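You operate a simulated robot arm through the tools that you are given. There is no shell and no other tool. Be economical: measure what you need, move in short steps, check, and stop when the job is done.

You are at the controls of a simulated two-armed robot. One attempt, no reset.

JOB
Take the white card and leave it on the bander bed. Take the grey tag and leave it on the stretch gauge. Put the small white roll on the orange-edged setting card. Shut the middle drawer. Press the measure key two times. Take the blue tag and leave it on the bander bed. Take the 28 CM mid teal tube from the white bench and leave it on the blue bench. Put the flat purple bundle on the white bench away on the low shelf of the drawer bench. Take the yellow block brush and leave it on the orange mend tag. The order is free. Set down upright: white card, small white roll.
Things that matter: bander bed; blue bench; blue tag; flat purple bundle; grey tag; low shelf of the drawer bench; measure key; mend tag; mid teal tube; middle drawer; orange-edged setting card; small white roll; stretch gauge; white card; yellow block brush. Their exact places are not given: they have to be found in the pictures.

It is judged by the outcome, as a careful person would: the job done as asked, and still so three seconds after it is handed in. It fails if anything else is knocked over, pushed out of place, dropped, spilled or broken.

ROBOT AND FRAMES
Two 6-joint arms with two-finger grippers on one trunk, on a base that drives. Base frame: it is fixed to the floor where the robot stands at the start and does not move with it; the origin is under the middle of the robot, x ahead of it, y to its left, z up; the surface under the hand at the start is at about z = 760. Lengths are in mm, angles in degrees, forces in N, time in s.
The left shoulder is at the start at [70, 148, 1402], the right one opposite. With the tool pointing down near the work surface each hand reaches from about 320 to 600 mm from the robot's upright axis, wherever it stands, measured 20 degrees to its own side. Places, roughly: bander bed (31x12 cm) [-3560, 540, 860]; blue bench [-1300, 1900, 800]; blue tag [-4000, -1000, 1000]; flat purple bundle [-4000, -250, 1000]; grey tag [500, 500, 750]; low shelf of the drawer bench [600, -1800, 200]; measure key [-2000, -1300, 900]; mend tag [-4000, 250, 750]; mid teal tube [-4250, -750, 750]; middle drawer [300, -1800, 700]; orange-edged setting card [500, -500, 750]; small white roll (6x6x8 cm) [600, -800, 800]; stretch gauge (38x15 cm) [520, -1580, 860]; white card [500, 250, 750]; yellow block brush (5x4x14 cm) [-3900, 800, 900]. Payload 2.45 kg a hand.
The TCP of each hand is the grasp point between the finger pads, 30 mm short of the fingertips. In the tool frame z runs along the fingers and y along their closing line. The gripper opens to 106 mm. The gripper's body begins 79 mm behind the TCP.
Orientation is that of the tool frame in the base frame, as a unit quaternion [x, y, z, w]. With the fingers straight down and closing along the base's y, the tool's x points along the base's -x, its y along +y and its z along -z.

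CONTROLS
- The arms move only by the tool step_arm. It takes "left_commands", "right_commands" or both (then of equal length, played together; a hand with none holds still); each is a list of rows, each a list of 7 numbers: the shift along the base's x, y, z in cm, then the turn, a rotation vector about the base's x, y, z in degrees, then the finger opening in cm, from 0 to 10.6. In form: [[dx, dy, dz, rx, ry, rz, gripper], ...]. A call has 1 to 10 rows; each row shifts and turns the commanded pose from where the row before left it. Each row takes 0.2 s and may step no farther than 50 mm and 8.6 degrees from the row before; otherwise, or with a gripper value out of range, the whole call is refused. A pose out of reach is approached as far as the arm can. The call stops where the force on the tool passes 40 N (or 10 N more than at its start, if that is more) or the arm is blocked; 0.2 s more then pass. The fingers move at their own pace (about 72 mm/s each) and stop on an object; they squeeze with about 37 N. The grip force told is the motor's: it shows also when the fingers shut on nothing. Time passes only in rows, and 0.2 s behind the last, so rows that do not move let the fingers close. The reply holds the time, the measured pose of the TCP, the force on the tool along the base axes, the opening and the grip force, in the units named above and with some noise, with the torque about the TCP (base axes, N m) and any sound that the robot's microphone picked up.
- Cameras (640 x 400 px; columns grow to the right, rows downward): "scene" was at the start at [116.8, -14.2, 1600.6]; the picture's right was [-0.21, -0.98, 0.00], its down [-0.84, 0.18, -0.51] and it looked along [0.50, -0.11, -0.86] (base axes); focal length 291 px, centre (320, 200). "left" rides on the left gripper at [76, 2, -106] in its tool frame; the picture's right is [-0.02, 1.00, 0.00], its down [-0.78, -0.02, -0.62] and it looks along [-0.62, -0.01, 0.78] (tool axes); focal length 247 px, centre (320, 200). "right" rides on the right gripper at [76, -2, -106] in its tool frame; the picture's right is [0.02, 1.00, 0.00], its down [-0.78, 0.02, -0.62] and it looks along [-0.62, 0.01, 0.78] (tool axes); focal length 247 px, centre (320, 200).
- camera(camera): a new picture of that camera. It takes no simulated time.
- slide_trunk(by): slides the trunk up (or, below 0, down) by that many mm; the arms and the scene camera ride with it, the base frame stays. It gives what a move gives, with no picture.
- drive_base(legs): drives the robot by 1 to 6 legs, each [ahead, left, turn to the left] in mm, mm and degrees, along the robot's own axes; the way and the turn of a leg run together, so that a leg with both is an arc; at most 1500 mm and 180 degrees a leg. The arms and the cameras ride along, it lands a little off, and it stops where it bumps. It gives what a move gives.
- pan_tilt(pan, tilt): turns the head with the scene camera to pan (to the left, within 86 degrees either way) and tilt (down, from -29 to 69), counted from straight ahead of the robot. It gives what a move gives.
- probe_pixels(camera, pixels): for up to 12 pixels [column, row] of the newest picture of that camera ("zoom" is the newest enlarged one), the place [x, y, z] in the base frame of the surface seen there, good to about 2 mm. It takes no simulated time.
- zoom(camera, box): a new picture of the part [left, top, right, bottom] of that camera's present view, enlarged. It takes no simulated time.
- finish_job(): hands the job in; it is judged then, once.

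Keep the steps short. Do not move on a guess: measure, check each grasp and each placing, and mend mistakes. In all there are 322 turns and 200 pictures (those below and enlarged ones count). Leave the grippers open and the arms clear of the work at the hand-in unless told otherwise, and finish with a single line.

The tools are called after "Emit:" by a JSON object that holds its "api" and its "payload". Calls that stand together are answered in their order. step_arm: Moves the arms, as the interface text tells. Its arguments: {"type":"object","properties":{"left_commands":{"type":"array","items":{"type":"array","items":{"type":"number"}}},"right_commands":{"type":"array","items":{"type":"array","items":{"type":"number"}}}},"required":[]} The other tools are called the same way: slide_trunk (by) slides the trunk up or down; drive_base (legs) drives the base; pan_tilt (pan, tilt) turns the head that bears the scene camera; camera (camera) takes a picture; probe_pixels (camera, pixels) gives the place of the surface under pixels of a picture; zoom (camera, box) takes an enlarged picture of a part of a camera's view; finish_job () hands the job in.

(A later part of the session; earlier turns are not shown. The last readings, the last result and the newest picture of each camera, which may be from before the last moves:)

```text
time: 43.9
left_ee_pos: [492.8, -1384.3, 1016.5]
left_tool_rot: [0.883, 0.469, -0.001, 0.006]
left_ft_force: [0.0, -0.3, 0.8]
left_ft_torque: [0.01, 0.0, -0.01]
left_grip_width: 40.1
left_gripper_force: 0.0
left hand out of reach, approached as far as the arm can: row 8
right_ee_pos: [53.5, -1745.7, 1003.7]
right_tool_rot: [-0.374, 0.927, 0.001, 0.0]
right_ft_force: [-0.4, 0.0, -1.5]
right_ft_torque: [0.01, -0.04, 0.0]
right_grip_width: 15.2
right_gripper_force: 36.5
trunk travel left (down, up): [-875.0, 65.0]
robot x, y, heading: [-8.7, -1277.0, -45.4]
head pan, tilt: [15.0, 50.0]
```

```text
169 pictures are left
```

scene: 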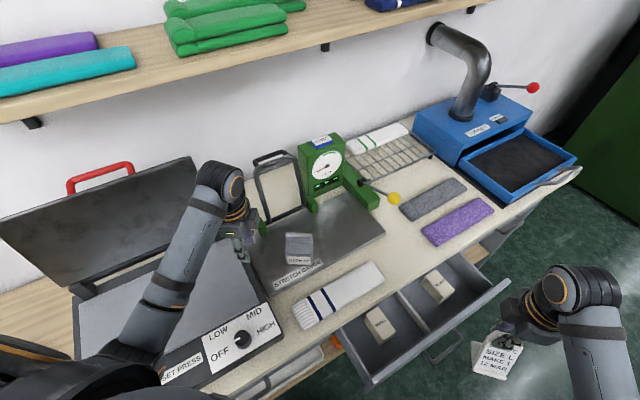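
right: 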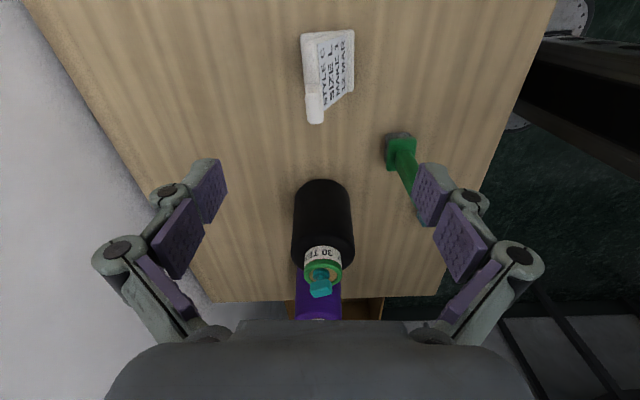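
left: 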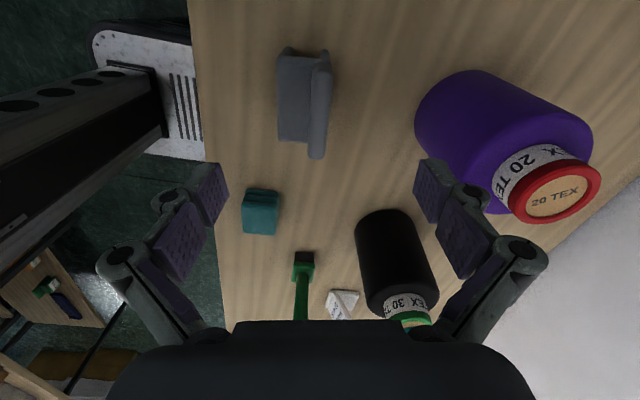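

The grey tag rests on the gauge. Next the drawer: back off, square up and drive in front of it.

Emit:
{"api": "drive_base", "payload": {"legs": [[-210, -214, 0], [0, 0, 45.5], [0, -670, 0]]}}

Emit:
{"api": "pan_tilt", "payload": {"pan": 15, "tilt": 55}}

Emit:
{"api": "camera", "payload": {"camera": "scene"}}

```text
time: 51.3
left_ee_pos: [122.0, -1660.6, 1016.4]
left_tool_rot: [0.632, 0.775, 0.001, 0.006]
left_ft_force: [-0.4, 0.4, 0.4]
left_ft_torque: [-0.03, -0.05, -0.02]
left_grip_width: 40.1
left_gripper_force: 0.1
right_ee_pos: [72.6, -2228.1, 1004.1]
right_tool_rot: [-0.706, 0.709, 0.0, -0.001]
right_ft_force: [0.1, 0.8, -0.7]
right_ft_torque: [0.0, -0.02, -0.02]
right_grip_width: 15.2
right_gripper_force: 37.1
trunk travel left (down, up): [-875.0, 65.0]
robot x, y, heading: [-307.4, -1944.2, 0.0]
head pan, tilt: [15.0, 50.0]
```

```text
time: 52.0
left_ee_pos: [122.3, -1659.5, 1017.0]
left_tool_rot: [0.633, 0.774, 0.002, 0.005]
left_ft_force: [-0.3, -0.1, 1.0]
left_ft_torque: [0.0, -0.01, 0.01]
left_grip_width: 40.0
left_gripper_force: 0.0
right_ee_pos: [72.2, -2227.0, 1004.3]
right_tool_rot: [-0.705, 0.71, -0.001, -0.001]
right_ft_force: [0.4, 0.3, -0.9]
right_ft_torque: [0.01, 0.02, 0.02]
right_grip_width: 14.8
right_gripper_force: 37.2
trunk travel left (down, up): [-875.0, 65.0]
robot x, y, heading: [-305.1, -1939.2, 0.1]
head pan, tilt: [15.0, 55.0]
```

```text
168 pictures are left
```

scene: 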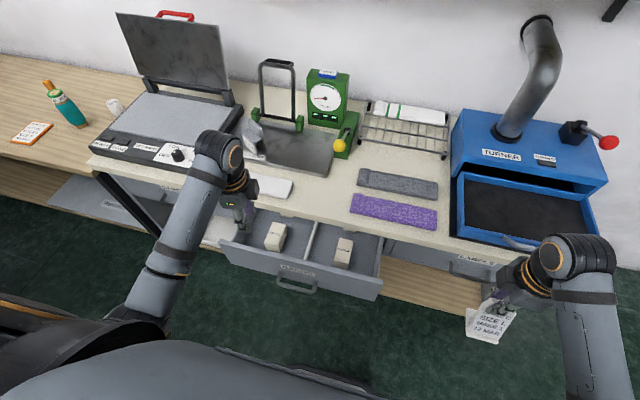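

Emit:
{"api": "zoom", "payload": {"camera": "scene", "box": [200, 190, 400, 320]}}

Emit:
{"api": "probe_pixels", "payload": {"camera": "zoom", "pixels": [[252, 290], [310, 318], [368, 310], [310, 260], [110, 190], [570, 320], [310, 330], [250, 275]]}}

```text
3.08 times, centred on (300, 255) of scene
```

zoom: 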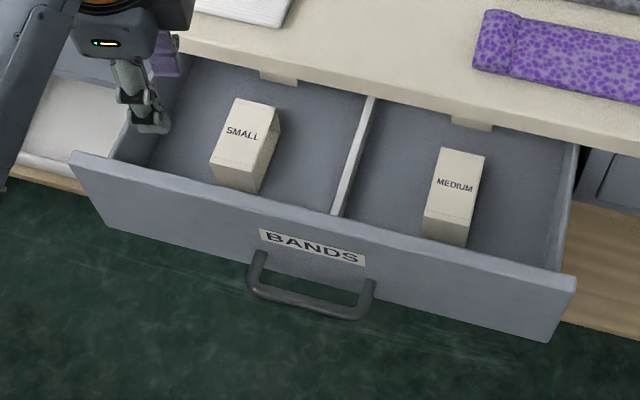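

```text
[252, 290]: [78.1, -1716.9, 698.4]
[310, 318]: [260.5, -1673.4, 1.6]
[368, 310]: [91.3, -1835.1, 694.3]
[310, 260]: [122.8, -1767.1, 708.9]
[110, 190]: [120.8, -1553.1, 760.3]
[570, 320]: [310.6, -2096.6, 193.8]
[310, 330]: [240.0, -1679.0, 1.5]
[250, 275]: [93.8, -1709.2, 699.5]
```

Handle bar: x≈78, y −1835…−1717, z≈697. Nudge base ahead 45 mm, turn the left tool square and put it in front of the handle, fingers closed.

Emit:
{"api": "drive_base", "payload": {"legs": [[45, 0, 0]]}}

Emit:
{"api": "step_arm", "payload": {"left_commands": [[-1.2, -1.15, 0, 0, 0, 7.8, 0], [-1.2, -1.15, 0, 0, 0, 7.8, 0], [-1.2, -1.15, 0, 0, 0, 7.8, 0], [-1.2, -1.15, 0, 0, 0, 7.8, 0], [-1.2, -1.15, 0, 0, 0, 7.8, 0], [-1.2, -1.15, 0, 0, 0, 7.8, 0], [-1.2, -1.15, 0, 0, 0, 7.8, 0], [-1.2, -1.15, 0, 0, 0, 7.8, 0], [-1.2, -1.15, 0, 0, 0, 7.8, 0], [-1.2, -1.15, 0, 0, 0, 7.8, 0]]}}

```text
time: 52.9
left_ee_pos: [160.6, -1661.0, 1019.9]
left_tool_rot: [0.633, 0.775, 0.003, 0.008]
left_ft_force: [-0.9, -0.1, 0.3]
left_ft_torque: [0.05, -0.08, -0.04]
left_grip_width: 40.0
left_gripper_force: 0.1
right_ee_pos: [110.4, -2227.9, 1006.3]
right_tool_rot: [-0.706, 0.709, -0.003, 0.001]
right_ft_force: [-1.1, 0.0, 0.0]
right_ft_torque: [0.01, -0.07, -0.01]
right_grip_width: 15.0
right_gripper_force: 37.1
trunk travel left (down, up): [-875.0, 65.0]
robot x, y, heading: [-261.5, -1944.2, 0.1]
head pan, tilt: [15.0, 55.0]
```

```text
time: 55.0
left_ee_pos: [56.3, -1702.4, 1004.9]
left_tool_rot: [0.063, 0.993, 0.102, 0.01]
left_ft_force: [0.0, 0.5, 0.7]
left_ft_torque: [-0.02, -0.04, -0.03]
left_grip_width: 0.0
left_gripper_force: 28.9
left hand out of reach, approached as far as the arm can: row 2, 3, 4, 6, 10
right_ee_pos: [115.1, -2227.6, 1004.5]
right_tool_rot: [-0.706, 0.709, 0.0, 0.0]
right_ft_force: [0.7, -1.0, -1.5]
right_ft_torque: [0.03, 0.01, 0.02]
right_grip_width: 14.8
right_gripper_force: 37.8
trunk travel left (down, up): [-875.0, 65.0]
robot x, y, heading: [-260.2, -1944.6, 0.3]
head pan, tilt: [15.0, 55.0]
stopped in row 10 (left hand): the arm was blocked; the commanded pose is now the measured one
```

Emit:
{"api": "step_arm", "payload": {"left_commands": [[0, -1, -4, -4, 0.4, 2.4, 0], [0, -1, -4, -4, 0.4, 2.4, 0], [0, -1, -4, -3.7, 0.3, 2.4, 0], [0, -2, -4, 0, 0, 0, 0], [-0.5, -2, -4, 0, 0, 0, 0]]}}

```text
time: 56.2
left_ee_pos: [52.3, -1773.8, 804.5]
left_tool_rot: [0.001, 1.0, 0.0, 0.001]
left_ft_force: [0.1, 0.3, 1.4]
left_ft_torque: [0.01, -0.02, -0.01]
left_grip_width: 0.0
left_gripper_force: 28.9
right_ee_pos: [117.5, -2227.8, 1005.2]
right_tool_rot: [-0.706, 0.709, 0.001, -0.001]
right_ft_force: [-0.4, 0.4, -0.9]
right_ft_torque: [0.03, 0.0, 0.01]
right_grip_width: 14.9
right_gripper_force: 37.0
trunk travel left (down, up): [-875.0, 65.0]
robot x, y, heading: [-262.5, -1941.9, 0.1]
head pan, tilt: [15.0, 55.0]
```

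Emit:
{"api": "step_arm", "payload": {"left_commands": [[-0.7, 0, -3, 0, 0, 0, 0], [0, 0, -3, 0, 0, 0, 0], [0, 0, -3.3, 0, 0, 0, 0]]}}

Emit:
{"api": "camera", "payload": {"camera": "scene"}}

Emit:
{"api": "camera", "payload": {"camera": "left"}}

```text
time: 57.0
left_ee_pos: [46.7, -1773.1, 711.4]
left_tool_rot: [0.0, 1.0, -0.001, 0.001]
left_ft_force: [-0.6, 0.0, 0.3]
left_ft_torque: [0.02, 0.0, 0.02]
left_grip_width: 0.0
left_gripper_force: 29.1
right_ee_pos: [117.4, -2227.7, 1004.8]
right_tool_rot: [-0.706, 0.708, 0.0, -0.001]
right_ft_force: [0.1, -0.3, -1.3]
right_ft_torque: [0.05, 0.02, -0.02]
right_grip_width: 15.0
right_gripper_force: 37.0
trunk travel left (down, up): [-875.0, 65.0]
robot x, y, heading: [-261.6, -1943.4, 0.1]
head pan, tilt: [15.0, 55.0]
```

```text
166 pictures are left
```

scene: 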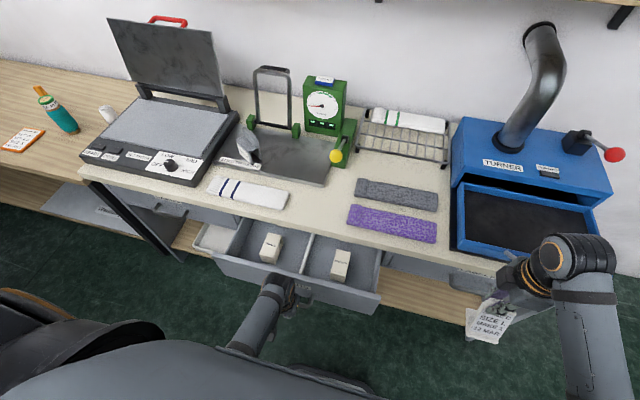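

```text
165 pictures are left
```

left: 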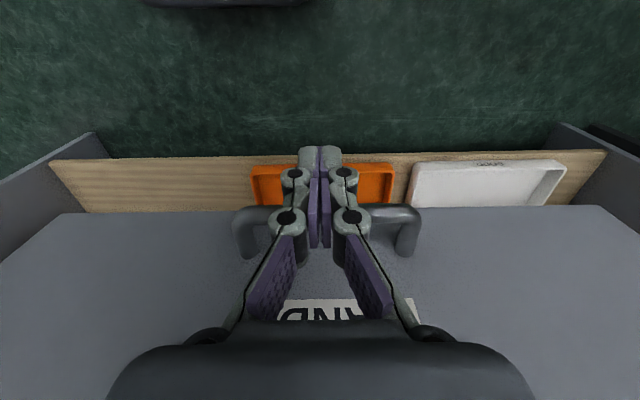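

Fingers stand right in front of the handle. Push slowly in +x.

Emit:
{"api": "step_arm", "payload": {"left_commands": [[1.0, 0, 0, 0, 0, 0, 0], [1.2, 0, 0, 0, 0, 0, 0], [1.2, 0, 0, 0, 0, 0, 0], [1.2, 0, 0, 0, 0, 0, 0], [1.2, 0, 0, 0, 0, 0, 0], [1.2, 0, 0, 0, 0, 0, 0], [1.2, 0, 0, 0, 0, 0, 0], [1.2, 0, 0, 0, 0, 0, 0], [1.2, 0, 0, 0, 0, 0, 0], [1.2, 0, 0, 0, 0, 0, 0]]}}

Emit:
{"api": "camera", "payload": {"camera": "scene"}}

```text
time: 59.2
left_ee_pos: [165.6, -1772.3, 711.1]
left_tool_rot: [0.0, 1.0, 0.0, 0.0]
left_ft_force: [-0.3, -0.4, 0.2]
left_ft_torque: [-0.02, 0.01, 0.01]
left_grip_width: 0.0
left_gripper_force: 28.3
right_ee_pos: [116.9, -2227.7, 1004.4]
right_tool_rot: [-0.706, 0.709, 0.0, -0.001]
right_ft_force: [0.0, 0.0, -0.4]
right_ft_torque: [-0.01, -0.04, -0.01]
right_grip_width: 15.0
right_gripper_force: 36.7
trunk travel left (down, up): [-875.0, 65.0]
robot x, y, heading: [-258.9, -1947.1, 0.3]
head pan, tilt: [15.0, 55.0]
```

```text
164 pictures are left
```

scene: 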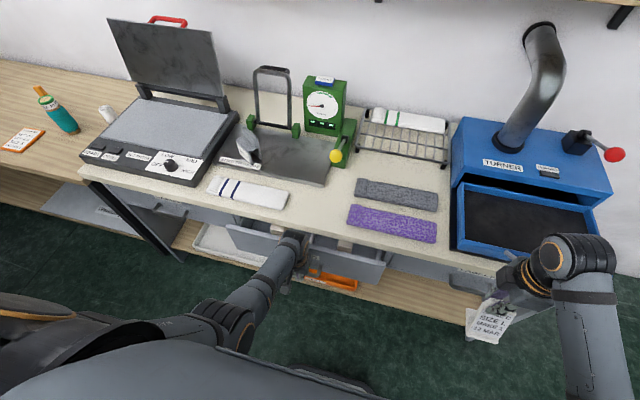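

Emit:
{"api": "step_arm", "payload": {"left_commands": [[1.2, 0, 0, 0, 0, 0, 0], [1.2, 0, 0, 0, 0, 0, 0], [1.2, 0, 0, 0, 0, 0, 0], [1.2, 0, 0, 0, 0, 0, 0], [1, 0, 0, 0, 0, 0, 0], [0.8, 0, 0, 0, 0, 0, 0], [0.6, 0, 0, 0, 0, 0, 0], [0.4, 0, 0, 0, 0, 0, 0]]}}

Emit:
{"api": "camera", "payload": {"camera": "left"}}

```text
time: 61.0
left_ee_pos: [223.1, -1770.6, 723.5]
left_tool_rot: [0.001, 1.0, -0.001, -0.002]
left_ft_force: [-12.6, -1.8, -8.1]
left_ft_torque: [0.1, -1.08, 0.11]
left_grip_width: 0.0
left_gripper_force: 28.8
left hand out of reach, approached as far as the arm can: row 5, 6, 7
right_ee_pos: [115.4, -2227.0, 1003.9]
right_tool_rot: [-0.706, 0.708, 0.0, -0.001]
right_ft_force: [0.5, 0.7, 0.0]
right_ft_torque: [0.06, 0.02, 0.03]
right_grip_width: 15.0
right_gripper_force: 37.0
trunk travel left (down, up): [-875.0, 65.0]
robot x, y, heading: [-264.6, -1943.8, 0.1]
head pan, tilt: [15.0, 55.0]
```

```text
163 pictures are left
```

left: 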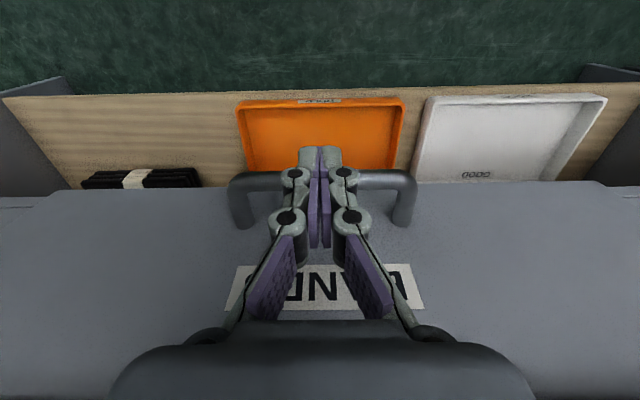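

Near the reach limit; drive the base 30 mm ahead to finish the push, checking force.

Emit:
{"api": "drive_base", "payload": {"legs": [[20, 0, 0]]}}

Emit:
{"api": "step_arm", "payload": {"left_commands": [[0, 0, 0, 0, 0, 0, 0], [0.4, 0, 0, 0, 0, 0, 0], [0.4, 0, 0, 0, 0, 0, 0]]}}

Emit:
{"api": "camera", "payload": {"camera": "left"}}

Emit:
{"api": "camera", "payload": {"camera": "scene"}}

```text
time: 61.8
left_ee_pos: [220.3, -1770.5, 720.7]
left_tool_rot: [-0.001, 1.0, 0.0, -0.013]
left_ft_force: [-10.9, 1.4, 3.4]
left_ft_torque: [-0.26, -1.5, -0.08]
left_grip_width: 0.0
left_gripper_force: 28.3
right_ee_pos: [124.1, -2228.6, 1004.4]
right_tool_rot: [-0.706, 0.709, -0.001, 0.001]
right_ft_force: [0.2, -0.3, -0.5]
right_ft_torque: [0.02, 0.01, -0.01]
right_grip_width: 15.1
right_gripper_force: 36.8
trunk travel left (down, up): [-875.0, 65.0]
robot x, y, heading: [-256.6, -1944.7, 0.3]
head pan, tilt: [15.0, 55.0]
stopped in leg 1: the force on the tool passed its limit at 54 N (the readings are from after the stop); the commanded pose is now the measured one
```

```text
time: 62.6
left_ee_pos: [219.6, -1771.7, 720.8]
left_tool_rot: [-0.001, 1.0, -0.001, -0.015]
left_ft_force: [-25.8, -4.4, -13.6]
left_ft_torque: [0.3, -2.36, 0.16]
left_grip_width: 0.0
left_gripper_force: 28.8
left hand out of reach, approached as far as the arm can: row 3
right_ee_pos: [122.7, -2227.5, 1005.0]
right_tool_rot: [-0.706, 0.708, 0.0, 0.0]
right_ft_force: [-0.1, -0.6, -0.9]
right_ft_torque: [0.0, -0.01, 0.03]
right_grip_width: 15.1
right_gripper_force: 36.4
trunk travel left (down, up): [-875.0, 65.0]
robot x, y, heading: [-253.6, -1945.1, 0.1]
head pan, tilt: [15.0, 55.0]
```

```text
162 pictures are left
```

left: 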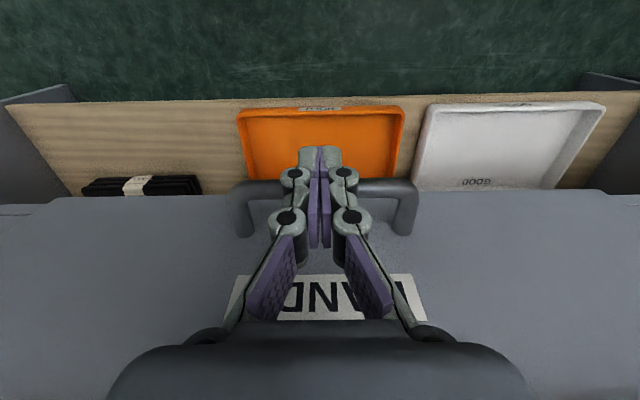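

```text
161 pictures are left
```

scene: 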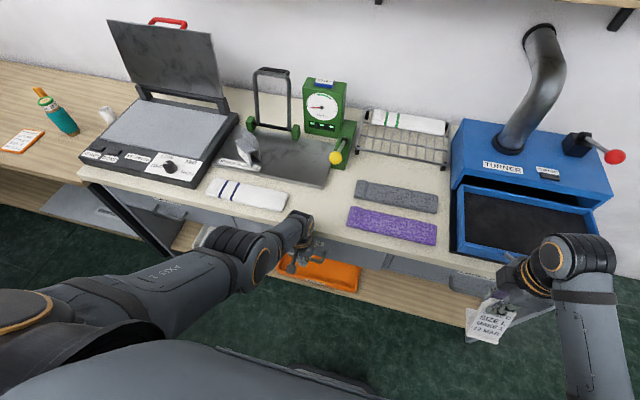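

Resistance now (54 N). Back off the hand and measure whether the front is flush with its neighbours.

Emit:
{"api": "step_arm", "payload": {"left_commands": [[-2, 0, 0, 0, 0, 0, 0], [-4, 0, 0, 0, 0, 0, 0], [-4, 2, 2, 0, 0, 0, 0], [-2, 4, 4, 0, 0, 0, 0], [0, 4, 4, 0, 0, 0, 0], [0, 4, 4, 0, 0, 0, 0], [0, 4, 4, 0, 0, 0, 0]]}}

Emit:
{"api": "camera", "payload": {"camera": "scene"}}

Emit:
{"api": "zoom", "payload": {"camera": "scene", "box": [160, 180, 520, 320]}}

```text
refused: row 4 steps farther than a row can; nothing moved
```

```text
160 pictures are left
```

scene: 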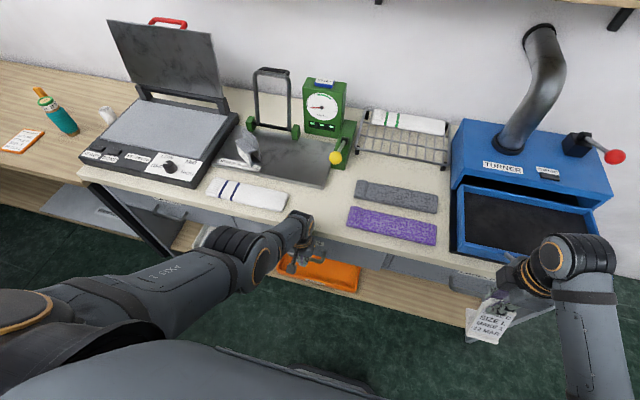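

```text
1.78 times, centred on (340, 250) of scene
```

zoom: 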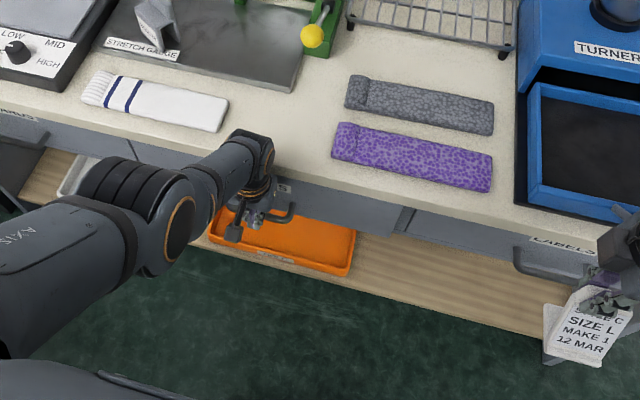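

Emit:
{"api": "step_arm", "payload": {"left_commands": [[-2, 0, 0, 0, 0, 0, 0], [-4, 0, 0, 0, 0, 0, 0], [-4, 2, 2, 0, 0, 0, 0], [-2, 3, 3, 0, 0, 0, 0], [0, 3, 3.5, 0, 0, 0, 0], [0, 3, 3.5, 0, 0, 0, 0], [0, 3, 3.5, 0, 0, 0, 0]]}}

Emit:
{"api": "zoom", "payload": {"camera": "scene", "box": [160, 180, 520, 320]}}

```text
time: 64.2
left_ee_pos: [106.0, -1628.3, 876.9]
left_tool_rot: [-0.001, 1.0, -0.002, -0.011]
left_ft_force: [-1.0, 0.0, 0.4]
left_ft_torque: [-0.04, 0.02, -0.01]
left_grip_width: 0.0
left_gripper_force: 28.7
right_ee_pos: [125.1, -2226.3, 1005.6]
right_tool_rot: [-0.706, 0.708, 0.0, -0.001]
right_ft_force: [0.0, 0.1, -0.6]
right_ft_torque: [-0.03, 0.01, 0.0]
right_grip_width: 15.2
right_gripper_force: 37.1
trunk travel left (down, up): [-875.0, 65.0]
robot x, y, heading: [-249.7, -1942.6, 0.3]
head pan, tilt: [15.0, 55.0]
```

```text
1.78 times, centred on (340, 250) of scene
```

zoom: 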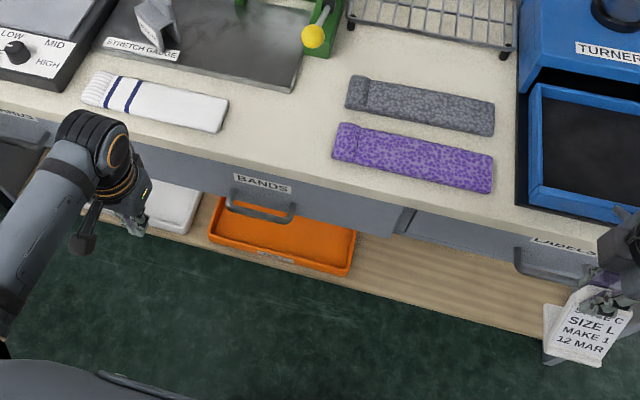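

Emit:
{"api": "probe_pixels", "payload": {"camera": "zoom", "pixels": [[230, 205], [262, 219], [320, 215], [375, 220], [240, 185], [430, 225], [460, 235], [520, 270], [155, 165], [405, 235], [150, 150]]}}

Emit:
{"api": "zoom", "payload": {"camera": "scene", "box": [200, 210, 480, 320]}}

```text
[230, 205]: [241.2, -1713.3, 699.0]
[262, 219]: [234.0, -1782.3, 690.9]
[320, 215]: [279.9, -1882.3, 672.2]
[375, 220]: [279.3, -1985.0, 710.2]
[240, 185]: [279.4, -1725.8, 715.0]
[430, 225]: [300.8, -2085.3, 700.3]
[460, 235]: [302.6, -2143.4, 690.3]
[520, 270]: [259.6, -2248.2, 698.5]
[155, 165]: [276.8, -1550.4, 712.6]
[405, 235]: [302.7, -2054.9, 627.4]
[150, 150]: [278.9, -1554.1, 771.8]
```

```text
2.29 times, centred on (340, 265) of scene
```

zoom: 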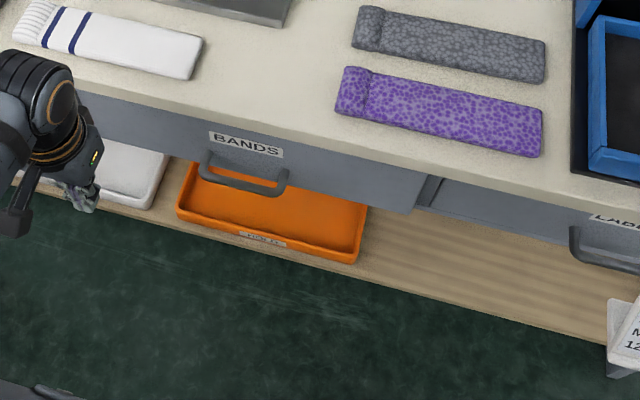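

The front is still 21 mm proud (279.5 vs 301) — the wrist hit the bench edge. I tilt the fingers 45° forward and push the panel face above the handle with the fingertips.

Emit:
{"api": "step_arm", "payload": {"left_commands": [[0, -2.4, 0, 0, -7.5, 0, 0], [0, -2.4, 0, 0, -7.5, 0, 0], [0, -2.4, 0, 0, -7.5, 0, 0], [0, -2.4, 0, 0, -7.5, 0, 0], [0, -2.4, 0, 0, -7.5, 0, 0], [0, -2.7, 0, 0, -7.5, 0, 0], [2, 0, -2.9, 0, 0, 0, 0], [2, 0, -2.9, 0, 0, 0, 0], [2, 0, -2.9, 0, 0, 0, 0], [2, 0, -2.9, 0, 0, 0, 0]]}}

Emit:
{"api": "camera", "payload": {"camera": "left"}}

```text
time: 66.4
left_ee_pos: [187.1, -1777.5, 759.9]
left_tool_rot: [-0.001, 0.928, -0.002, 0.372]
left_ft_force: [-0.4, -0.1, -0.2]
left_ft_torque: [-0.02, -0.02, 0.02]
left_grip_width: 0.3
left_gripper_force: 28.7
right_ee_pos: [126.2, -2227.1, 1003.2]
right_tool_rot: [-0.706, 0.708, 0.001, -0.001]
right_ft_force: [0.2, -1.0, 0.1]
right_ft_torque: [0.01, 0.05, 0.01]
right_grip_width: 15.0
right_gripper_force: 37.1
trunk travel left (down, up): [-875.0, 65.0]
robot x, y, heading: [-250.7, -1945.6, 0.1]
head pan, tilt: [15.0, 55.0]
```

```text
156 pictures are left
```

left: 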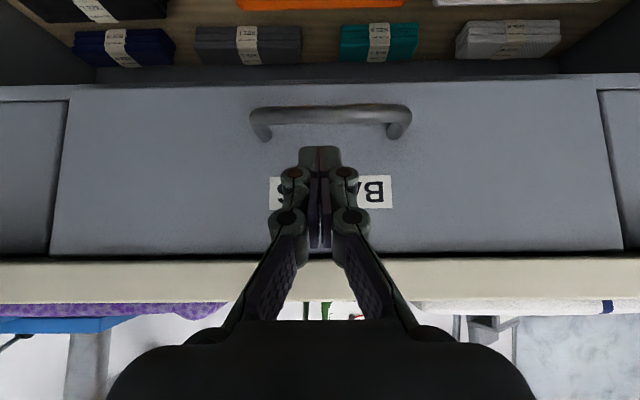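

Lined up above the handle. Push forward in small steps.

Emit:
{"api": "step_arm", "payload": {"left_commands": [[2, 0, 0, 0, 0, 0, 0], [2, 0, 0, 0, 0, 0, 0], [1.5, 0, 0, 0, 0, 0, 0], [1, 0, 0, 0, 0, 0, 0], [0.7, 0, 0, 0, 0, 0, 0], [0.7, 0, 0, 0, 0, 0, 0], [0.6, 0, 0, 0, 0, 0, 0], [0.5, 0, 0, 0, 0, 0, 0], [0.4, 0, 0, 0, 0, 0, 0]]}}

```text
time: 68.4
left_ee_pos: [273.5, -1776.7, 759.9]
left_tool_rot: [0.0, 0.929, -0.001, 0.37]
left_ft_force: [-24.2, 1.3, 3.8]
left_ft_torque: [-0.06, 0.21, 0.01]
left_grip_width: 6.0
left_gripper_force: 28.1
right_ee_pos: [121.5, -2226.5, 1005.7]
right_tool_rot: [-0.706, 0.709, -0.001, 0.003]
right_ft_force: [-0.1, 0.1, -0.1]
right_ft_torque: [0.02, 0.0, -0.02]
right_grip_width: 15.1
right_gripper_force: 36.7
trunk travel left (down, up): [-875.0, 65.0]
robot x, y, heading: [-253.0, -1945.7, 0.1]
head pan, tilt: [15.0, 55.0]
```

Emit:
{"api": "step_arm", "payload": {"left_commands": [[0.3, 0, 0, 0, 0, 0, 0], [-2, 0, 0, 0, 0, 0, 0], [-4, 0, 0, 0, 0, 0, 0], [-4, 2, 2, 0, 0, 0, 0], [-2, 2.5, 2.5, 0, 8, 0, 0], [0, 2.5, 2.5, 0, 8, 0, 2], [0, 2.5, 2.5, 0, 8, 0, 4], [0, 2.5, 2.5, 0, 8, 0, 4], [0, 2.5, 2.5, 0, 8, 0, 4], [0, 2.5, 2.5, 0, 3.5, 0, 4]]}}

Emit:
{"api": "zoom", "payload": {"camera": "scene", "box": [160, 180, 520, 320]}}

Emit:
{"api": "probe_pixels", "payload": {"camera": "zoom", "pixels": [[320, 210], [375, 220], [230, 185], [340, 205], [430, 225], [460, 235]]}}

```text
time: 70.6
left_ee_pos: [161.8, -1608.4, 929.3]
left_tool_rot: [-0.001, 1.0, -0.002, 0.0]
left_ft_force: [0.5, 0.4, -0.4]
left_ft_torque: [-0.01, -0.01, 0.03]
left_grip_width: 39.6
left_gripper_force: 0.1
right_ee_pos: [125.4, -2227.5, 1003.5]
right_tool_rot: [-0.706, 0.708, 0.001, -0.001]
right_ft_force: [0.1, -0.4, -0.6]
right_ft_torque: [0.01, -0.04, 0.01]
right_grip_width: 14.9
right_gripper_force: 36.6
trunk travel left (down, up): [-875.0, 65.0]
robot x, y, heading: [-251.4, -1942.9, 0.1]
head pan, tilt: [15.0, 55.0]
```

```text
1.78 times, centred on (340, 250) of scene
```

zoom: 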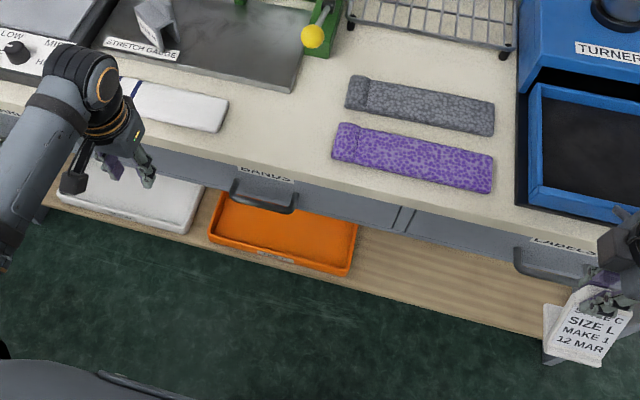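

```text
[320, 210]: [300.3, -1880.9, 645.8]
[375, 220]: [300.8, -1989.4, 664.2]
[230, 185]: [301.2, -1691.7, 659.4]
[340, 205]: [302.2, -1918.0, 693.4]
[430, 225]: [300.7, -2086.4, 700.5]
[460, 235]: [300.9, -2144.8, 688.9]
```

Drawer flush (x≈301 like its neighbours). Now check heights of press and bench edges for the next leg.

Emit:
{"api": "camera", "payload": {"camera": "scene"}}

Emit:
{"api": "probe_pixels", "payload": {"camera": "scene", "pixels": [[168, 160], [150, 120], [115, 20], [212, 90], [95, 155], [60, 185], [105, 113], [55, 112], [45, 92], [10, 140], [400, 290], [440, 295]]}}

```text
154 pictures are left
```

scene: 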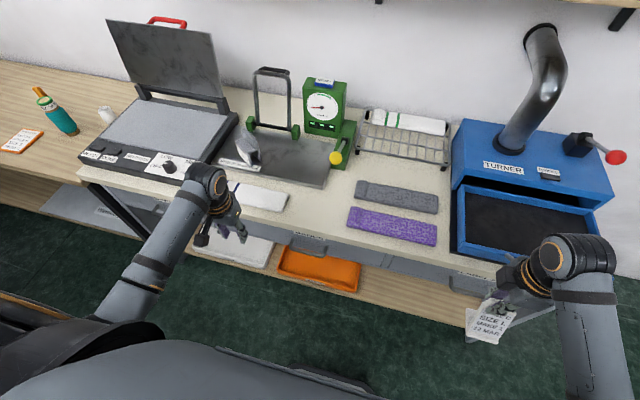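

```text
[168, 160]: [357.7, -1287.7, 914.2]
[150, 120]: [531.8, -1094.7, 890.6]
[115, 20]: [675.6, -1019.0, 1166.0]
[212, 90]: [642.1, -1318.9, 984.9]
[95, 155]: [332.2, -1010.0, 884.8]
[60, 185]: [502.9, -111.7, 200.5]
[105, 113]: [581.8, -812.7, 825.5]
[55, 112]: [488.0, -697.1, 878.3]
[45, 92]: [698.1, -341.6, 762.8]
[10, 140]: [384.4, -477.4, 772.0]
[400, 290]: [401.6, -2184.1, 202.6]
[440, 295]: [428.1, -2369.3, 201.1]
```

The press knob is at z 914, so the card must not sweep over it. I swing the right hand out sideways (rel. ~[160,-400]) so it stays in front of the benches.

Emit:
{"api": "step_arm", "payload": {"right_commands": [[-3, -1.5, 0, 0, 0, 0, 0], [-3, -1.5, 0, 0, 0, 0, 0], [-3, -1.5, 0, 0, 0, 0, 0], [-3, -1.5, 0, 0, 0, 0, 0], [-3, -2, 0, 0, 0, 0, 0], [-3, -2, 0, 0, 0, 0, 0], [-3, -2, 0, 0, 0, 0, 0], [0, 0, 0, 0, 0, 0, 0]]}}

Emit:
{"api": "drive_base", "payload": {"legs": [[-60, 0, 0], [0, 1013, 0]]}}

Emit:
{"api": "pan_tilt", "payload": {"pan": 15, "tilt": 50}}

Emit:
{"api": "camera", "payload": {"camera": "scene"}}

```text
time: 72.4
left_ee_pos: [161.7, -1609.7, 929.7]
left_tool_rot: [-0.001, 1.0, -0.001, 0.002]
left_ft_force: [0.9, 0.4, -0.3]
left_ft_torque: [-0.01, -0.02, 0.0]
left_grip_width: 39.8
left_gripper_force: 0.1
right_ee_pos: [25.6, -2258.8, 988.6]
right_tool_rot: [-0.706, 0.709, 0.0, -0.001]
right_ft_force: [-1.2, 0.1, -0.7]
right_ft_torque: [0.03, -0.02, 0.02]
right_grip_width: 14.9
right_gripper_force: 37.3
right hand out of reach, approached as far as the arm can: row 3, 4, 5, 6, 7
trunk travel left (down, up): [-875.0, 65.0]
robot x, y, heading: [-254.0, -1942.5, 0.2]
head pan, tilt: [15.0, 55.0]
```

```text
time: 78.2
left_ee_pos: [96.0, -596.2, 928.0]
left_tool_rot: [-0.002, 1.0, 0.0, 0.002]
left_ft_force: [-0.8, 0.1, 0.1]
left_ft_torque: [0.01, 0.04, -0.01]
left_grip_width: 40.0
left_gripper_force: 0.0
right_ee_pos: [-36.9, -1246.6, 989.7]
right_tool_rot: [0.707, -0.707, 0.0, 0.001]
right_ft_force: [0.0, 0.2, -0.3]
right_ft_torque: [0.04, -0.01, -0.06]
right_grip_width: 15.0
right_gripper_force: 37.1
trunk travel left (down, up): [-875.0, 65.0]
robot x, y, heading: [-318.5, -934.3, 0.3]
head pan, tilt: [15.0, 55.0]
```

```text
time: 78.9
left_ee_pos: [95.8, -595.8, 929.9]
left_tool_rot: [-0.002, 1.0, -0.001, 0.002]
left_ft_force: [-0.1, 0.2, 0.8]
left_ft_torque: [0.0, 0.01, 0.01]
left_grip_width: 40.1
left_gripper_force: 0.0
right_ee_pos: [-36.8, -1247.3, 990.2]
right_tool_rot: [0.707, -0.707, 0.0, 0.002]
right_ft_force: [0.0, 0.4, -0.8]
right_ft_torque: [0.05, 0.0, 0.0]
right_grip_width: 14.9
right_gripper_force: 37.2
trunk travel left (down, up): [-875.0, 65.0]
robot x, y, heading: [-316.6, -931.6, 0.4]
head pan, tilt: [15.0, 50.0]
```

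```text
153 pictures are left
```

scene: 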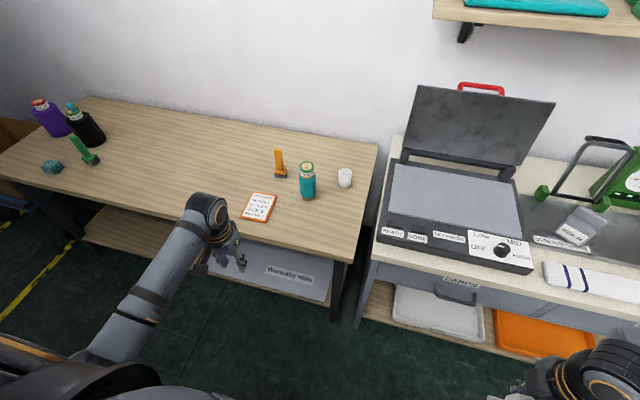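

Emit:
{"api": "probe_pixels", "payload": {"camera": "scene", "pixels": [[330, 255], [200, 225], [345, 172], [345, 186], [338, 180], [308, 165], [308, 197], [279, 155], [279, 176], [259, 206], [380, 150]]}}

Emit:
{"api": "zoom", "payload": {"camera": "scene", "box": [220, 130, 400, 260]}}

```text
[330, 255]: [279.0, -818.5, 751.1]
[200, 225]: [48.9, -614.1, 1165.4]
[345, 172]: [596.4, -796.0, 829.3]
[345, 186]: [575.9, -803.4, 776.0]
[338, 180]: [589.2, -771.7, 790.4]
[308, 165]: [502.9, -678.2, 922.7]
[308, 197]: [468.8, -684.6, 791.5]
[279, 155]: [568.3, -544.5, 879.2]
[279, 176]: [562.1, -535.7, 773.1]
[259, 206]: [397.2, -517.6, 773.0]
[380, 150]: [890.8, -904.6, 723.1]
```

```text
3.08 times, centred on (310, 195) of scene
```

zoom: 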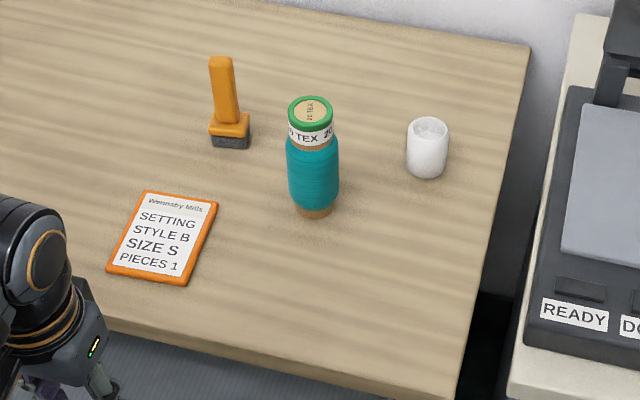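

Emit:
{"api": "step_arm", "payload": {"left_commands": [[-2.5, -2, 2.5, 0, 0, 0, 8], [-2.5, -2, 2.5, 0, 0, 0, 8], [-2.5, -2, 2.5, 0, 0, 0, 8], [-2.5, -2, 1.5, 0, 0, 0, 8]]}}

Emit:
{"api": "drive_base", "payload": {"legs": [[0, 0, -20], [288, 192, 0]]}}

Emit:
{"api": "camera", "payload": {"camera": "left"}}

Emit:
{"api": "camera", "payload": {"camera": "scene"}}

```text
time: 79.9
left_ee_pos: [-6.1, -676.8, 1019.1]
left_tool_rot: [-0.003, 1.0, 0.0, 0.003]
left_ft_force: [-0.1, -0.2, 0.3]
left_ft_torque: [0.01, -0.03, -0.02]
left_grip_width: 80.1
left_gripper_force: 0.0
right_ee_pos: [-38.3, -1249.3, 990.8]
right_tool_rot: [0.707, -0.707, -0.001, 0.0]
right_ft_force: [-0.8, -0.2, -0.7]
right_ft_torque: [0.03, -0.05, 0.01]
right_grip_width: 15.0
right_gripper_force: 37.0
trunk travel left (down, up): [-875.0, 65.0]
robot x, y, heading: [-318.9, -933.0, 0.5]
head pan, tilt: [15.0, 50.0]
```

```text
time: 83.2
left_ee_pos: [398.9, -709.9, 1019.9]
left_tool_rot: [0.168, 0.986, -0.001, 0.002]
left_ft_force: [0.7, 0.9, -0.2]
left_ft_torque: [0.02, -0.02, 0.0]
left_grip_width: 80.1
left_gripper_force: 0.1
right_ee_pos: [173.5, -1237.4, 990.1]
right_tool_rot: [-0.576, 0.817, 0.0, 0.0]
right_ft_force: [0.1, -0.6, -0.3]
right_ft_torque: [-0.01, 0.0, 0.0]
right_grip_width: 14.9
right_gripper_force: 37.1
trunk travel left (down, up): [-875.0, 65.0]
robot x, y, heading: [15.4, -846.6, -19.0]
head pan, tilt: [15.0, 50.0]
```

```text
151 pictures are left
```

left: 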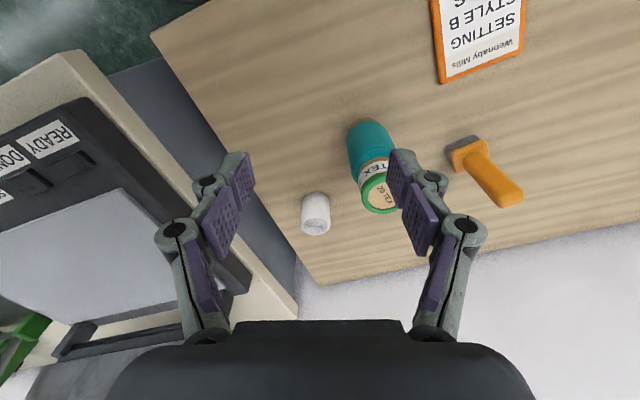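

```text
150 pictures are left
```

scene: 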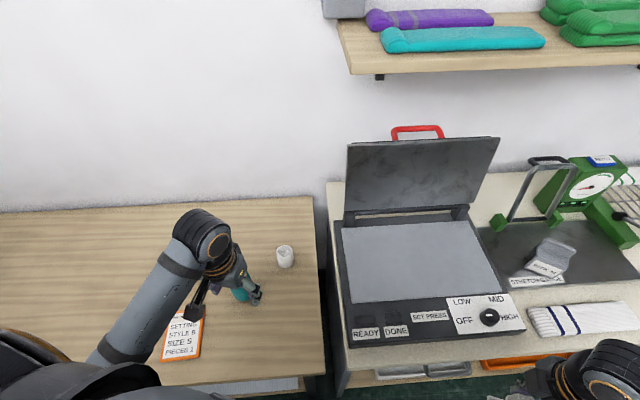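

Emit:
{"api": "step_arm", "payload": {"left_commands": [[4, -1.8, -1, 0, 0, 0, 8], [4, -1.8, -1, 0, 0, 0, 8], [4, -1.8, -1, 0, 0, 0, 8], [4, -1.8, -2, 0, 0, 0, 8], [3.8, -1.7, -2, 0, 0, 0, 8], [0, 0, -3, 0, 0, 0, 8]]}}

Emit:
{"api": "camera", "payload": {"camera": "left"}}

```text
time: 84.6
left_ee_pos: [597.0, -799.2, 919.2]
left_tool_rot: [0.169, 0.986, -0.001, 0.002]
left_ft_force: [0.7, 0.1, -0.2]
left_ft_torque: [-0.04, 0.02, 0.01]
left_grip_width: 80.0
left_gripper_force: 0.0
right_ee_pos: [175.1, -1236.2, 990.4]
right_tool_rot: [-0.576, 0.817, 0.0, -0.002]
right_ft_force: [0.4, 0.1, -0.8]
right_ft_torque: [0.0, 0.01, -0.04]
right_grip_width: 14.8
right_gripper_force: 37.2
trunk travel left (down, up): [-875.0, 65.0]
robot x, y, heading: [17.0, -846.5, -19.3]
head pan, tilt: [15.0, 50.0]
```

```text
149 pictures are left
```

left: 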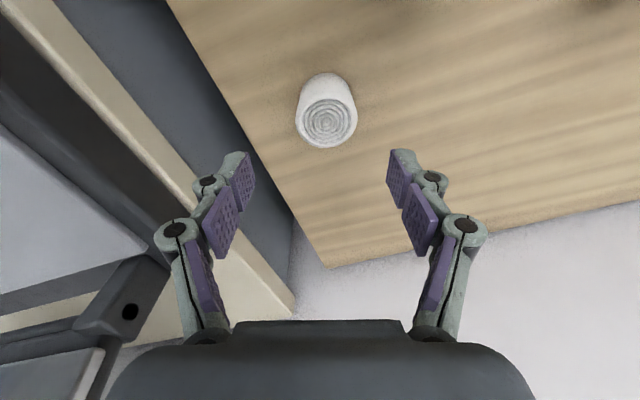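

Emit:
{"api": "probe_pixels", "payload": {"camera": "left", "pixels": [[298, 122], [357, 118], [327, 146], [328, 98], [327, 120]]}}

```text
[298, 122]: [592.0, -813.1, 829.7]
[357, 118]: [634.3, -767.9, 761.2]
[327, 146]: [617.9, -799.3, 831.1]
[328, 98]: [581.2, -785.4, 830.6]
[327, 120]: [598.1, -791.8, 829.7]
```

Emit:
{"api": "step_arm", "payload": {"left_commands": [[0.2, 0.6, -3, 0, 0, 0, 8], [0, 0, -4, 0, 0, 0, 8], [0, 0, -3, 0, 0, 0, 8], [0, 0, -1.8, 0, 0, 0, 8]]}}

Emit:
{"api": "camera", "payload": {"camera": "left"}}

```text
time: 85.6
left_ee_pos: [598.6, -793.6, 799.8]
left_tool_rot: [0.167, 0.986, -0.001, 0.001]
left_ft_force: [-0.8, 0.2, 1.0]
left_ft_torque: [0.04, 0.03, -0.01]
left_grip_width: 80.2
left_gripper_force: 0.0
right_ee_pos: [175.7, -1237.0, 989.6]
right_tool_rot: [-0.576, 0.817, 0.0, -0.001]
right_ft_force: [-0.4, 0.0, -0.8]
right_ft_torque: [-0.02, -0.01, 0.03]
right_grip_width: 15.3
right_gripper_force: 37.0
trunk travel left (down, up): [-875.0, 65.0]
robot x, y, heading: [16.3, -844.1, -19.1]
head pan, tilt: [15.0, 50.0]
```

```text
148 pictures are left
```

left: 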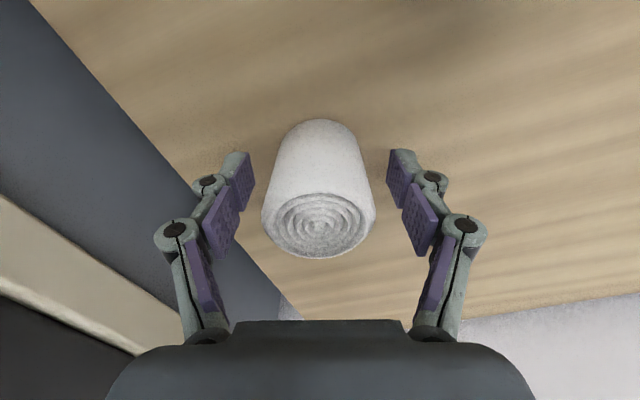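

Centred. Close.

Emit:
{"api": "step_arm", "payload": {"left_commands": [[0, 0, 0, 0, 0, 0, 4], [0, 0, 0, 0, 0, 0, 2], [0, 0, 0, 0, 0, 0, 1], [0, 0, 0, 0, 0, 0, 1]]}}

```text
time: 86.6
left_ee_pos: [599.1, -793.8, 801.4]
left_tool_rot: [0.168, 0.986, -0.001, 0.002]
left_ft_force: [-0.8, -0.3, 2.0]
left_ft_torque: [0.02, 0.01, 0.05]
left_grip_width: 48.6
left_gripper_force: 36.9
right_ee_pos: [175.9, -1236.8, 990.1]
right_tool_rot: [-0.576, 0.817, 0.001, -0.001]
right_ft_force: [0.1, -0.1, -1.0]
right_ft_torque: [0.01, -0.01, 0.01]
right_grip_width: 14.8
right_gripper_force: 37.3
trunk travel left (down, up): [-875.0, 65.0]
robot x, y, heading: [17.1, -847.5, -19.1]
head pan, tilt: [15.0, 50.0]
```

Held (48.6 mm). Lift, draw back toward me, then sideways past the teal cone.

Emit:
{"api": "step_arm", "payload": {"left_commands": [[0, 0, 4, 0, 0, 0, 1], [0, 0, 4, 0, 0, 0, 1], [-2, 0, 4, 0, 0, 0, 1], [-4, 0, 3, 0, 0, 0, 1], [-4.5, 0, 0, 0, 0, 0, 1], [-4.5, 0, 0, 0, 0, 0, 1], [-4.5, 0, 0, 0, 0, 0, 1], [-3.5, 1, 0, 0, 0, 0, 1], [0, 4, 0, 0, 0, 0, 1], [0, 4, 0, 0, 0, 0, 1]]}}

Emit:
{"api": "step_arm", "payload": {"left_commands": [[0, 4, 0, 0, 0, 0, 1], [0, 4, 0, 0, 0, 0, 1], [0, 4, 0, 0, 0, 0, 1], [1, 4, 0, 0, 0, 0, 1], [1, 4, 0, 0, 0, 0, 1], [1, 0, 0, 0, 0, 0, 1]]}}

Emit:
{"api": "camera", "payload": {"camera": "left"}}

Emit:
{"api": "camera", "payload": {"camera": "scene"}}

```text
time: 88.8
left_ee_pos: [368.8, -698.9, 951.2]
left_tool_rot: [0.168, 0.986, -0.003, 0.0]
left_ft_force: [0.4, -0.1, -0.6]
left_ft_torque: [-0.04, 0.03, -0.01]
left_grip_width: 48.6
left_gripper_force: 37.3
right_ee_pos: [176.8, -1232.5, 992.3]
right_tool_rot: [-0.576, 0.817, -0.001, -0.003]
right_ft_force: [-0.1, 0.4, -0.8]
right_ft_torque: [-0.08, 0.01, -0.01]
right_grip_width: 15.1
right_gripper_force: 36.8
trunk travel left (down, up): [-875.0, 65.0]
robot x, y, heading: [17.5, -842.8, -18.9]
head pan, tilt: [15.0, 50.0]
```

```text
time: 90.2
left_ee_pos: [378.7, -617.9, 949.6]
left_tool_rot: [0.169, 0.986, -0.002, 0.001]
left_ft_force: [-1.0, -0.2, -1.2]
left_ft_torque: [0.0, -0.02, 0.01]
left_grip_width: 48.7
left_gripper_force: 37.2
left hand out of reach, approached as far as the arm can: row 3, 4, 5
right_ee_pos: [175.8, -1238.1, 990.2]
right_tool_rot: [-0.576, 0.817, 0.0, -0.001]
right_ft_force: [1.4, 0.4, -2.1]
right_ft_torque: [0.03, -0.06, 0.03]
right_grip_width: 14.9
right_gripper_force: 36.8
trunk travel left (down, up): [-875.0, 65.0]
robot x, y, heading: [14.1, -847.3, -19.4]
head pan, tilt: [15.0, 50.0]
```

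```text
147 pictures are left
```

left: 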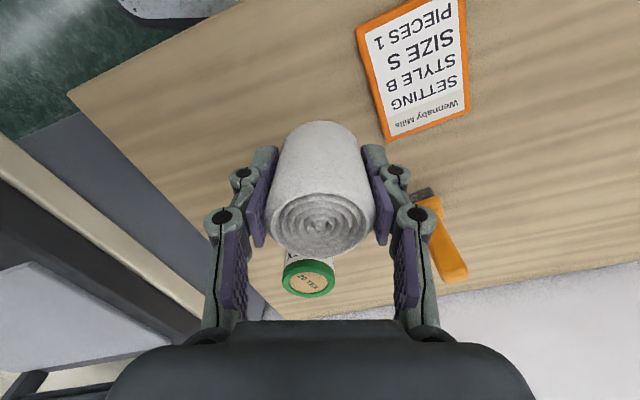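

```text
146 pictures are left
```

scene: 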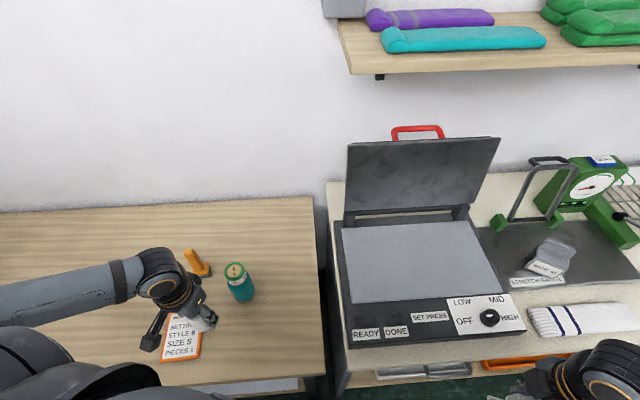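

Out of sideways reach; drive 110 mm along +y.

Emit:
{"api": "drive_base", "payload": {"legs": [[-36, 104, 0]]}}

Emit:
{"api": "camera", "payload": {"camera": "left"}}

```text
time: 91.4
left_ee_pos: [378.0, -508.3, 949.3]
left_tool_rot: [0.169, 0.986, 0.0, 0.001]
left_ft_force: [-0.7, 0.3, -0.8]
left_ft_torque: [0.03, 0.02, 0.02]
left_grip_width: 48.6
left_gripper_force: 37.1
right_ee_pos: [176.4, -1128.8, 988.6]
right_tool_rot: [-0.576, 0.817, 0.002, 0.0]
right_ft_force: [1.1, 0.7, -1.0]
right_ft_torque: [0.02, 0.0, 0.02]
right_grip_width: 15.0
right_gripper_force: 37.1
trunk travel left (down, up): [-875.0, 65.0]
robot x, y, heading: [18.0, -737.4, -19.3]
head pan, tilt: [15.0, 50.0]
```

```text
145 pictures are left
```

left: 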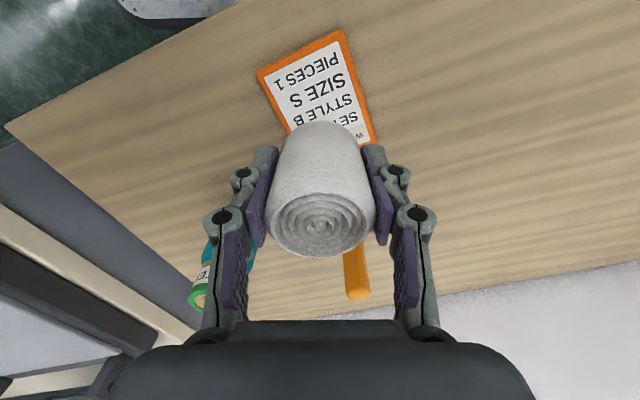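

Emit:
{"api": "step_arm", "payload": {"left_commands": [[1, 0, -4, 0, 0, 0, 1], [1.1, 0, -4, 0, 0, 0, 1], [0, 0, -3, 0, 0, 0, 1], [0, 0, -2, 0, 0, 0, 1], [0, 0, -0.5, 0, 0, 0, 1]]}}

Emit:
{"api": "camera", "payload": {"camera": "scene"}}

```text
time: 92.6
left_ee_pos: [399.1, -506.8, 813.5]
left_tool_rot: [0.168, 0.986, -0.001, 0.001]
left_ft_force: [0.1, -0.4, 0.5]
left_ft_torque: [-0.04, -0.01, 0.0]
left_grip_width: 48.6
left_gripper_force: 36.9
right_ee_pos: [176.1, -1127.6, 990.3]
right_tool_rot: [-0.576, 0.817, 0.001, -0.001]
right_ft_force: [-1.0, -0.2, -0.6]
right_ft_torque: [0.01, -0.03, -0.01]
right_grip_width: 15.2
right_gripper_force: 37.1
trunk travel left (down, up): [-875.0, 65.0]
robot x, y, heading: [18.4, -738.3, -19.2]
head pan, tilt: [15.0, 50.0]
```

```text
144 pictures are left
```

scene: 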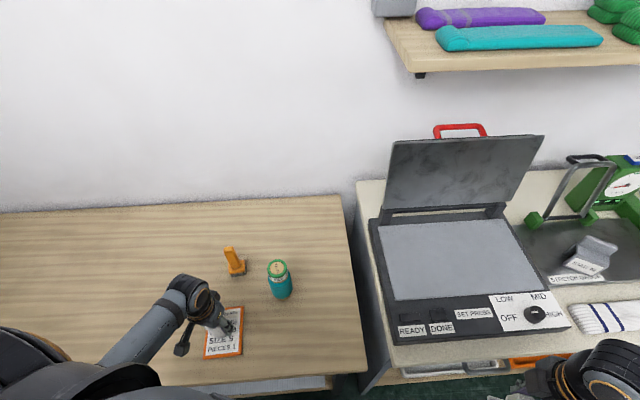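

Emit:
{"api": "step_arm", "payload": {"left_commands": [[0, 0, -0.15, 0, 0, 0, 1], [0, 0, -0.1, 0, 0, 0, 1], [0, 0, 0, 0, 0, 0, 1]]}}

```text
time: 93.4
left_ee_pos: [400.8, -505.7, 811.5]
left_tool_rot: [0.169, 0.986, -0.002, 0.001]
left_ft_force: [-0.4, -0.4, 0.5]
left_ft_torque: [0.03, -0.02, 0.04]
left_grip_width: 48.7
left_gripper_force: 36.9
right_ee_pos: [175.4, -1126.9, 990.1]
right_tool_rot: [-0.577, 0.817, 0.0, -0.001]
right_ft_force: [-0.4, -0.5, -1.1]
right_ft_torque: [-0.03, -0.01, 0.0]
right_grip_width: 15.0
right_gripper_force: 37.3
trunk travel left (down, up): [-875.0, 65.0]
robot x, y, heading: [19.0, -735.9, -19.3]
head pan, tilt: [15.0, 50.0]
```

Emit:
{"api": "step_arm", "payload": {"left_commands": [[0, 0, -0.15, 0, 0, 0, 1], [0, 0, -0.15, 0, 0, 0, 1], [0, 0, 0, 0, 0, 0, 1]]}}

```text
time: 94.2
left_ee_pos: [399.6, -508.0, 811.5]
left_tool_rot: [0.169, 0.986, -0.001, 0.005]
left_ft_force: [1.0, 6.2, 29.0]
left_ft_torque: [0.3, 0.07, 0.03]
left_grip_width: 48.9
left_gripper_force: 37.2
right_ee_pos: [174.3, -1127.1, 990.3]
right_tool_rot: [-0.577, 0.817, -0.001, 0.0]
right_ft_force: [0.6, 0.1, -0.3]
right_ft_torque: [0.0, 0.01, -0.04]
right_grip_width: 14.8
right_gripper_force: 37.3
trunk travel left (down, up): [-875.0, 65.0]
robot x, y, heading: [18.5, -735.9, -19.0]
head pan, tilt: [15.0, 50.0]
```

Contact. Ease up slightly, open, and rise.

Emit:
{"api": "step_arm", "payload": {"left_commands": [[0, 0, 0.2, 0, 0, 0, 1], [0, 0, 0, 0, 0, 0, 6.5], [0, 0, 0, 0, 0, 0, 8], [0, 0, 3, 0, 0, 0, 8], [0, 0, 4, 0, 0, 0, 8], [0, 0, 4, 0, 0, 0, 8], [0, 0, 3, 0, 0, 0, 8], [-2, 0, 3, 0, 0, 0, 8], [-3, 0, 2, 0, 0, 0, 8]]}}

Emit:
{"api": "camera", "payload": {"camera": "left"}}

```text
time: 96.2
left_ee_pos: [344.8, -536.7, 975.8]
left_tool_rot: [0.172, 0.985, -0.003, 0.001]
left_ft_force: [-0.4, -0.2, 0.4]
left_ft_torque: [0.01, -0.05, -0.01]
left_grip_width: 79.7
left_gripper_force: 0.1
left hand out of reach, approached as far as the arm can: row 8, 9
right_ee_pos: [172.1, -1126.7, 990.3]
right_tool_rot: [-0.575, 0.818, -0.001, -0.001]
right_ft_force: [-0.6, 0.0, -0.2]
right_ft_torque: [0.01, -0.04, -0.02]
right_grip_width: 14.9
right_gripper_force: 37.4
trunk travel left (down, up): [-875.0, 65.0]
robot x, y, heading: [19.3, -736.7, -19.0]
head pan, tilt: [15.0, 50.0]
```

```text
143 pictures are left
```

left: 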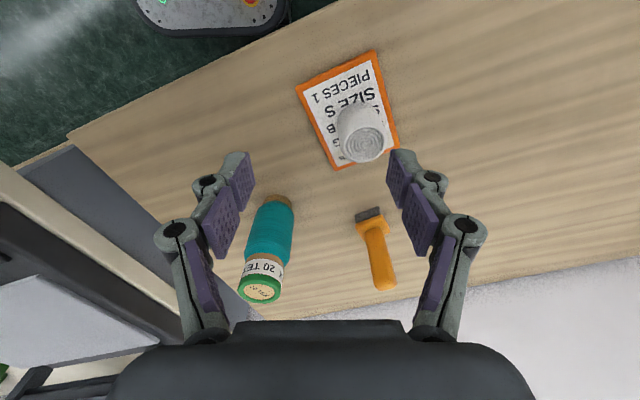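

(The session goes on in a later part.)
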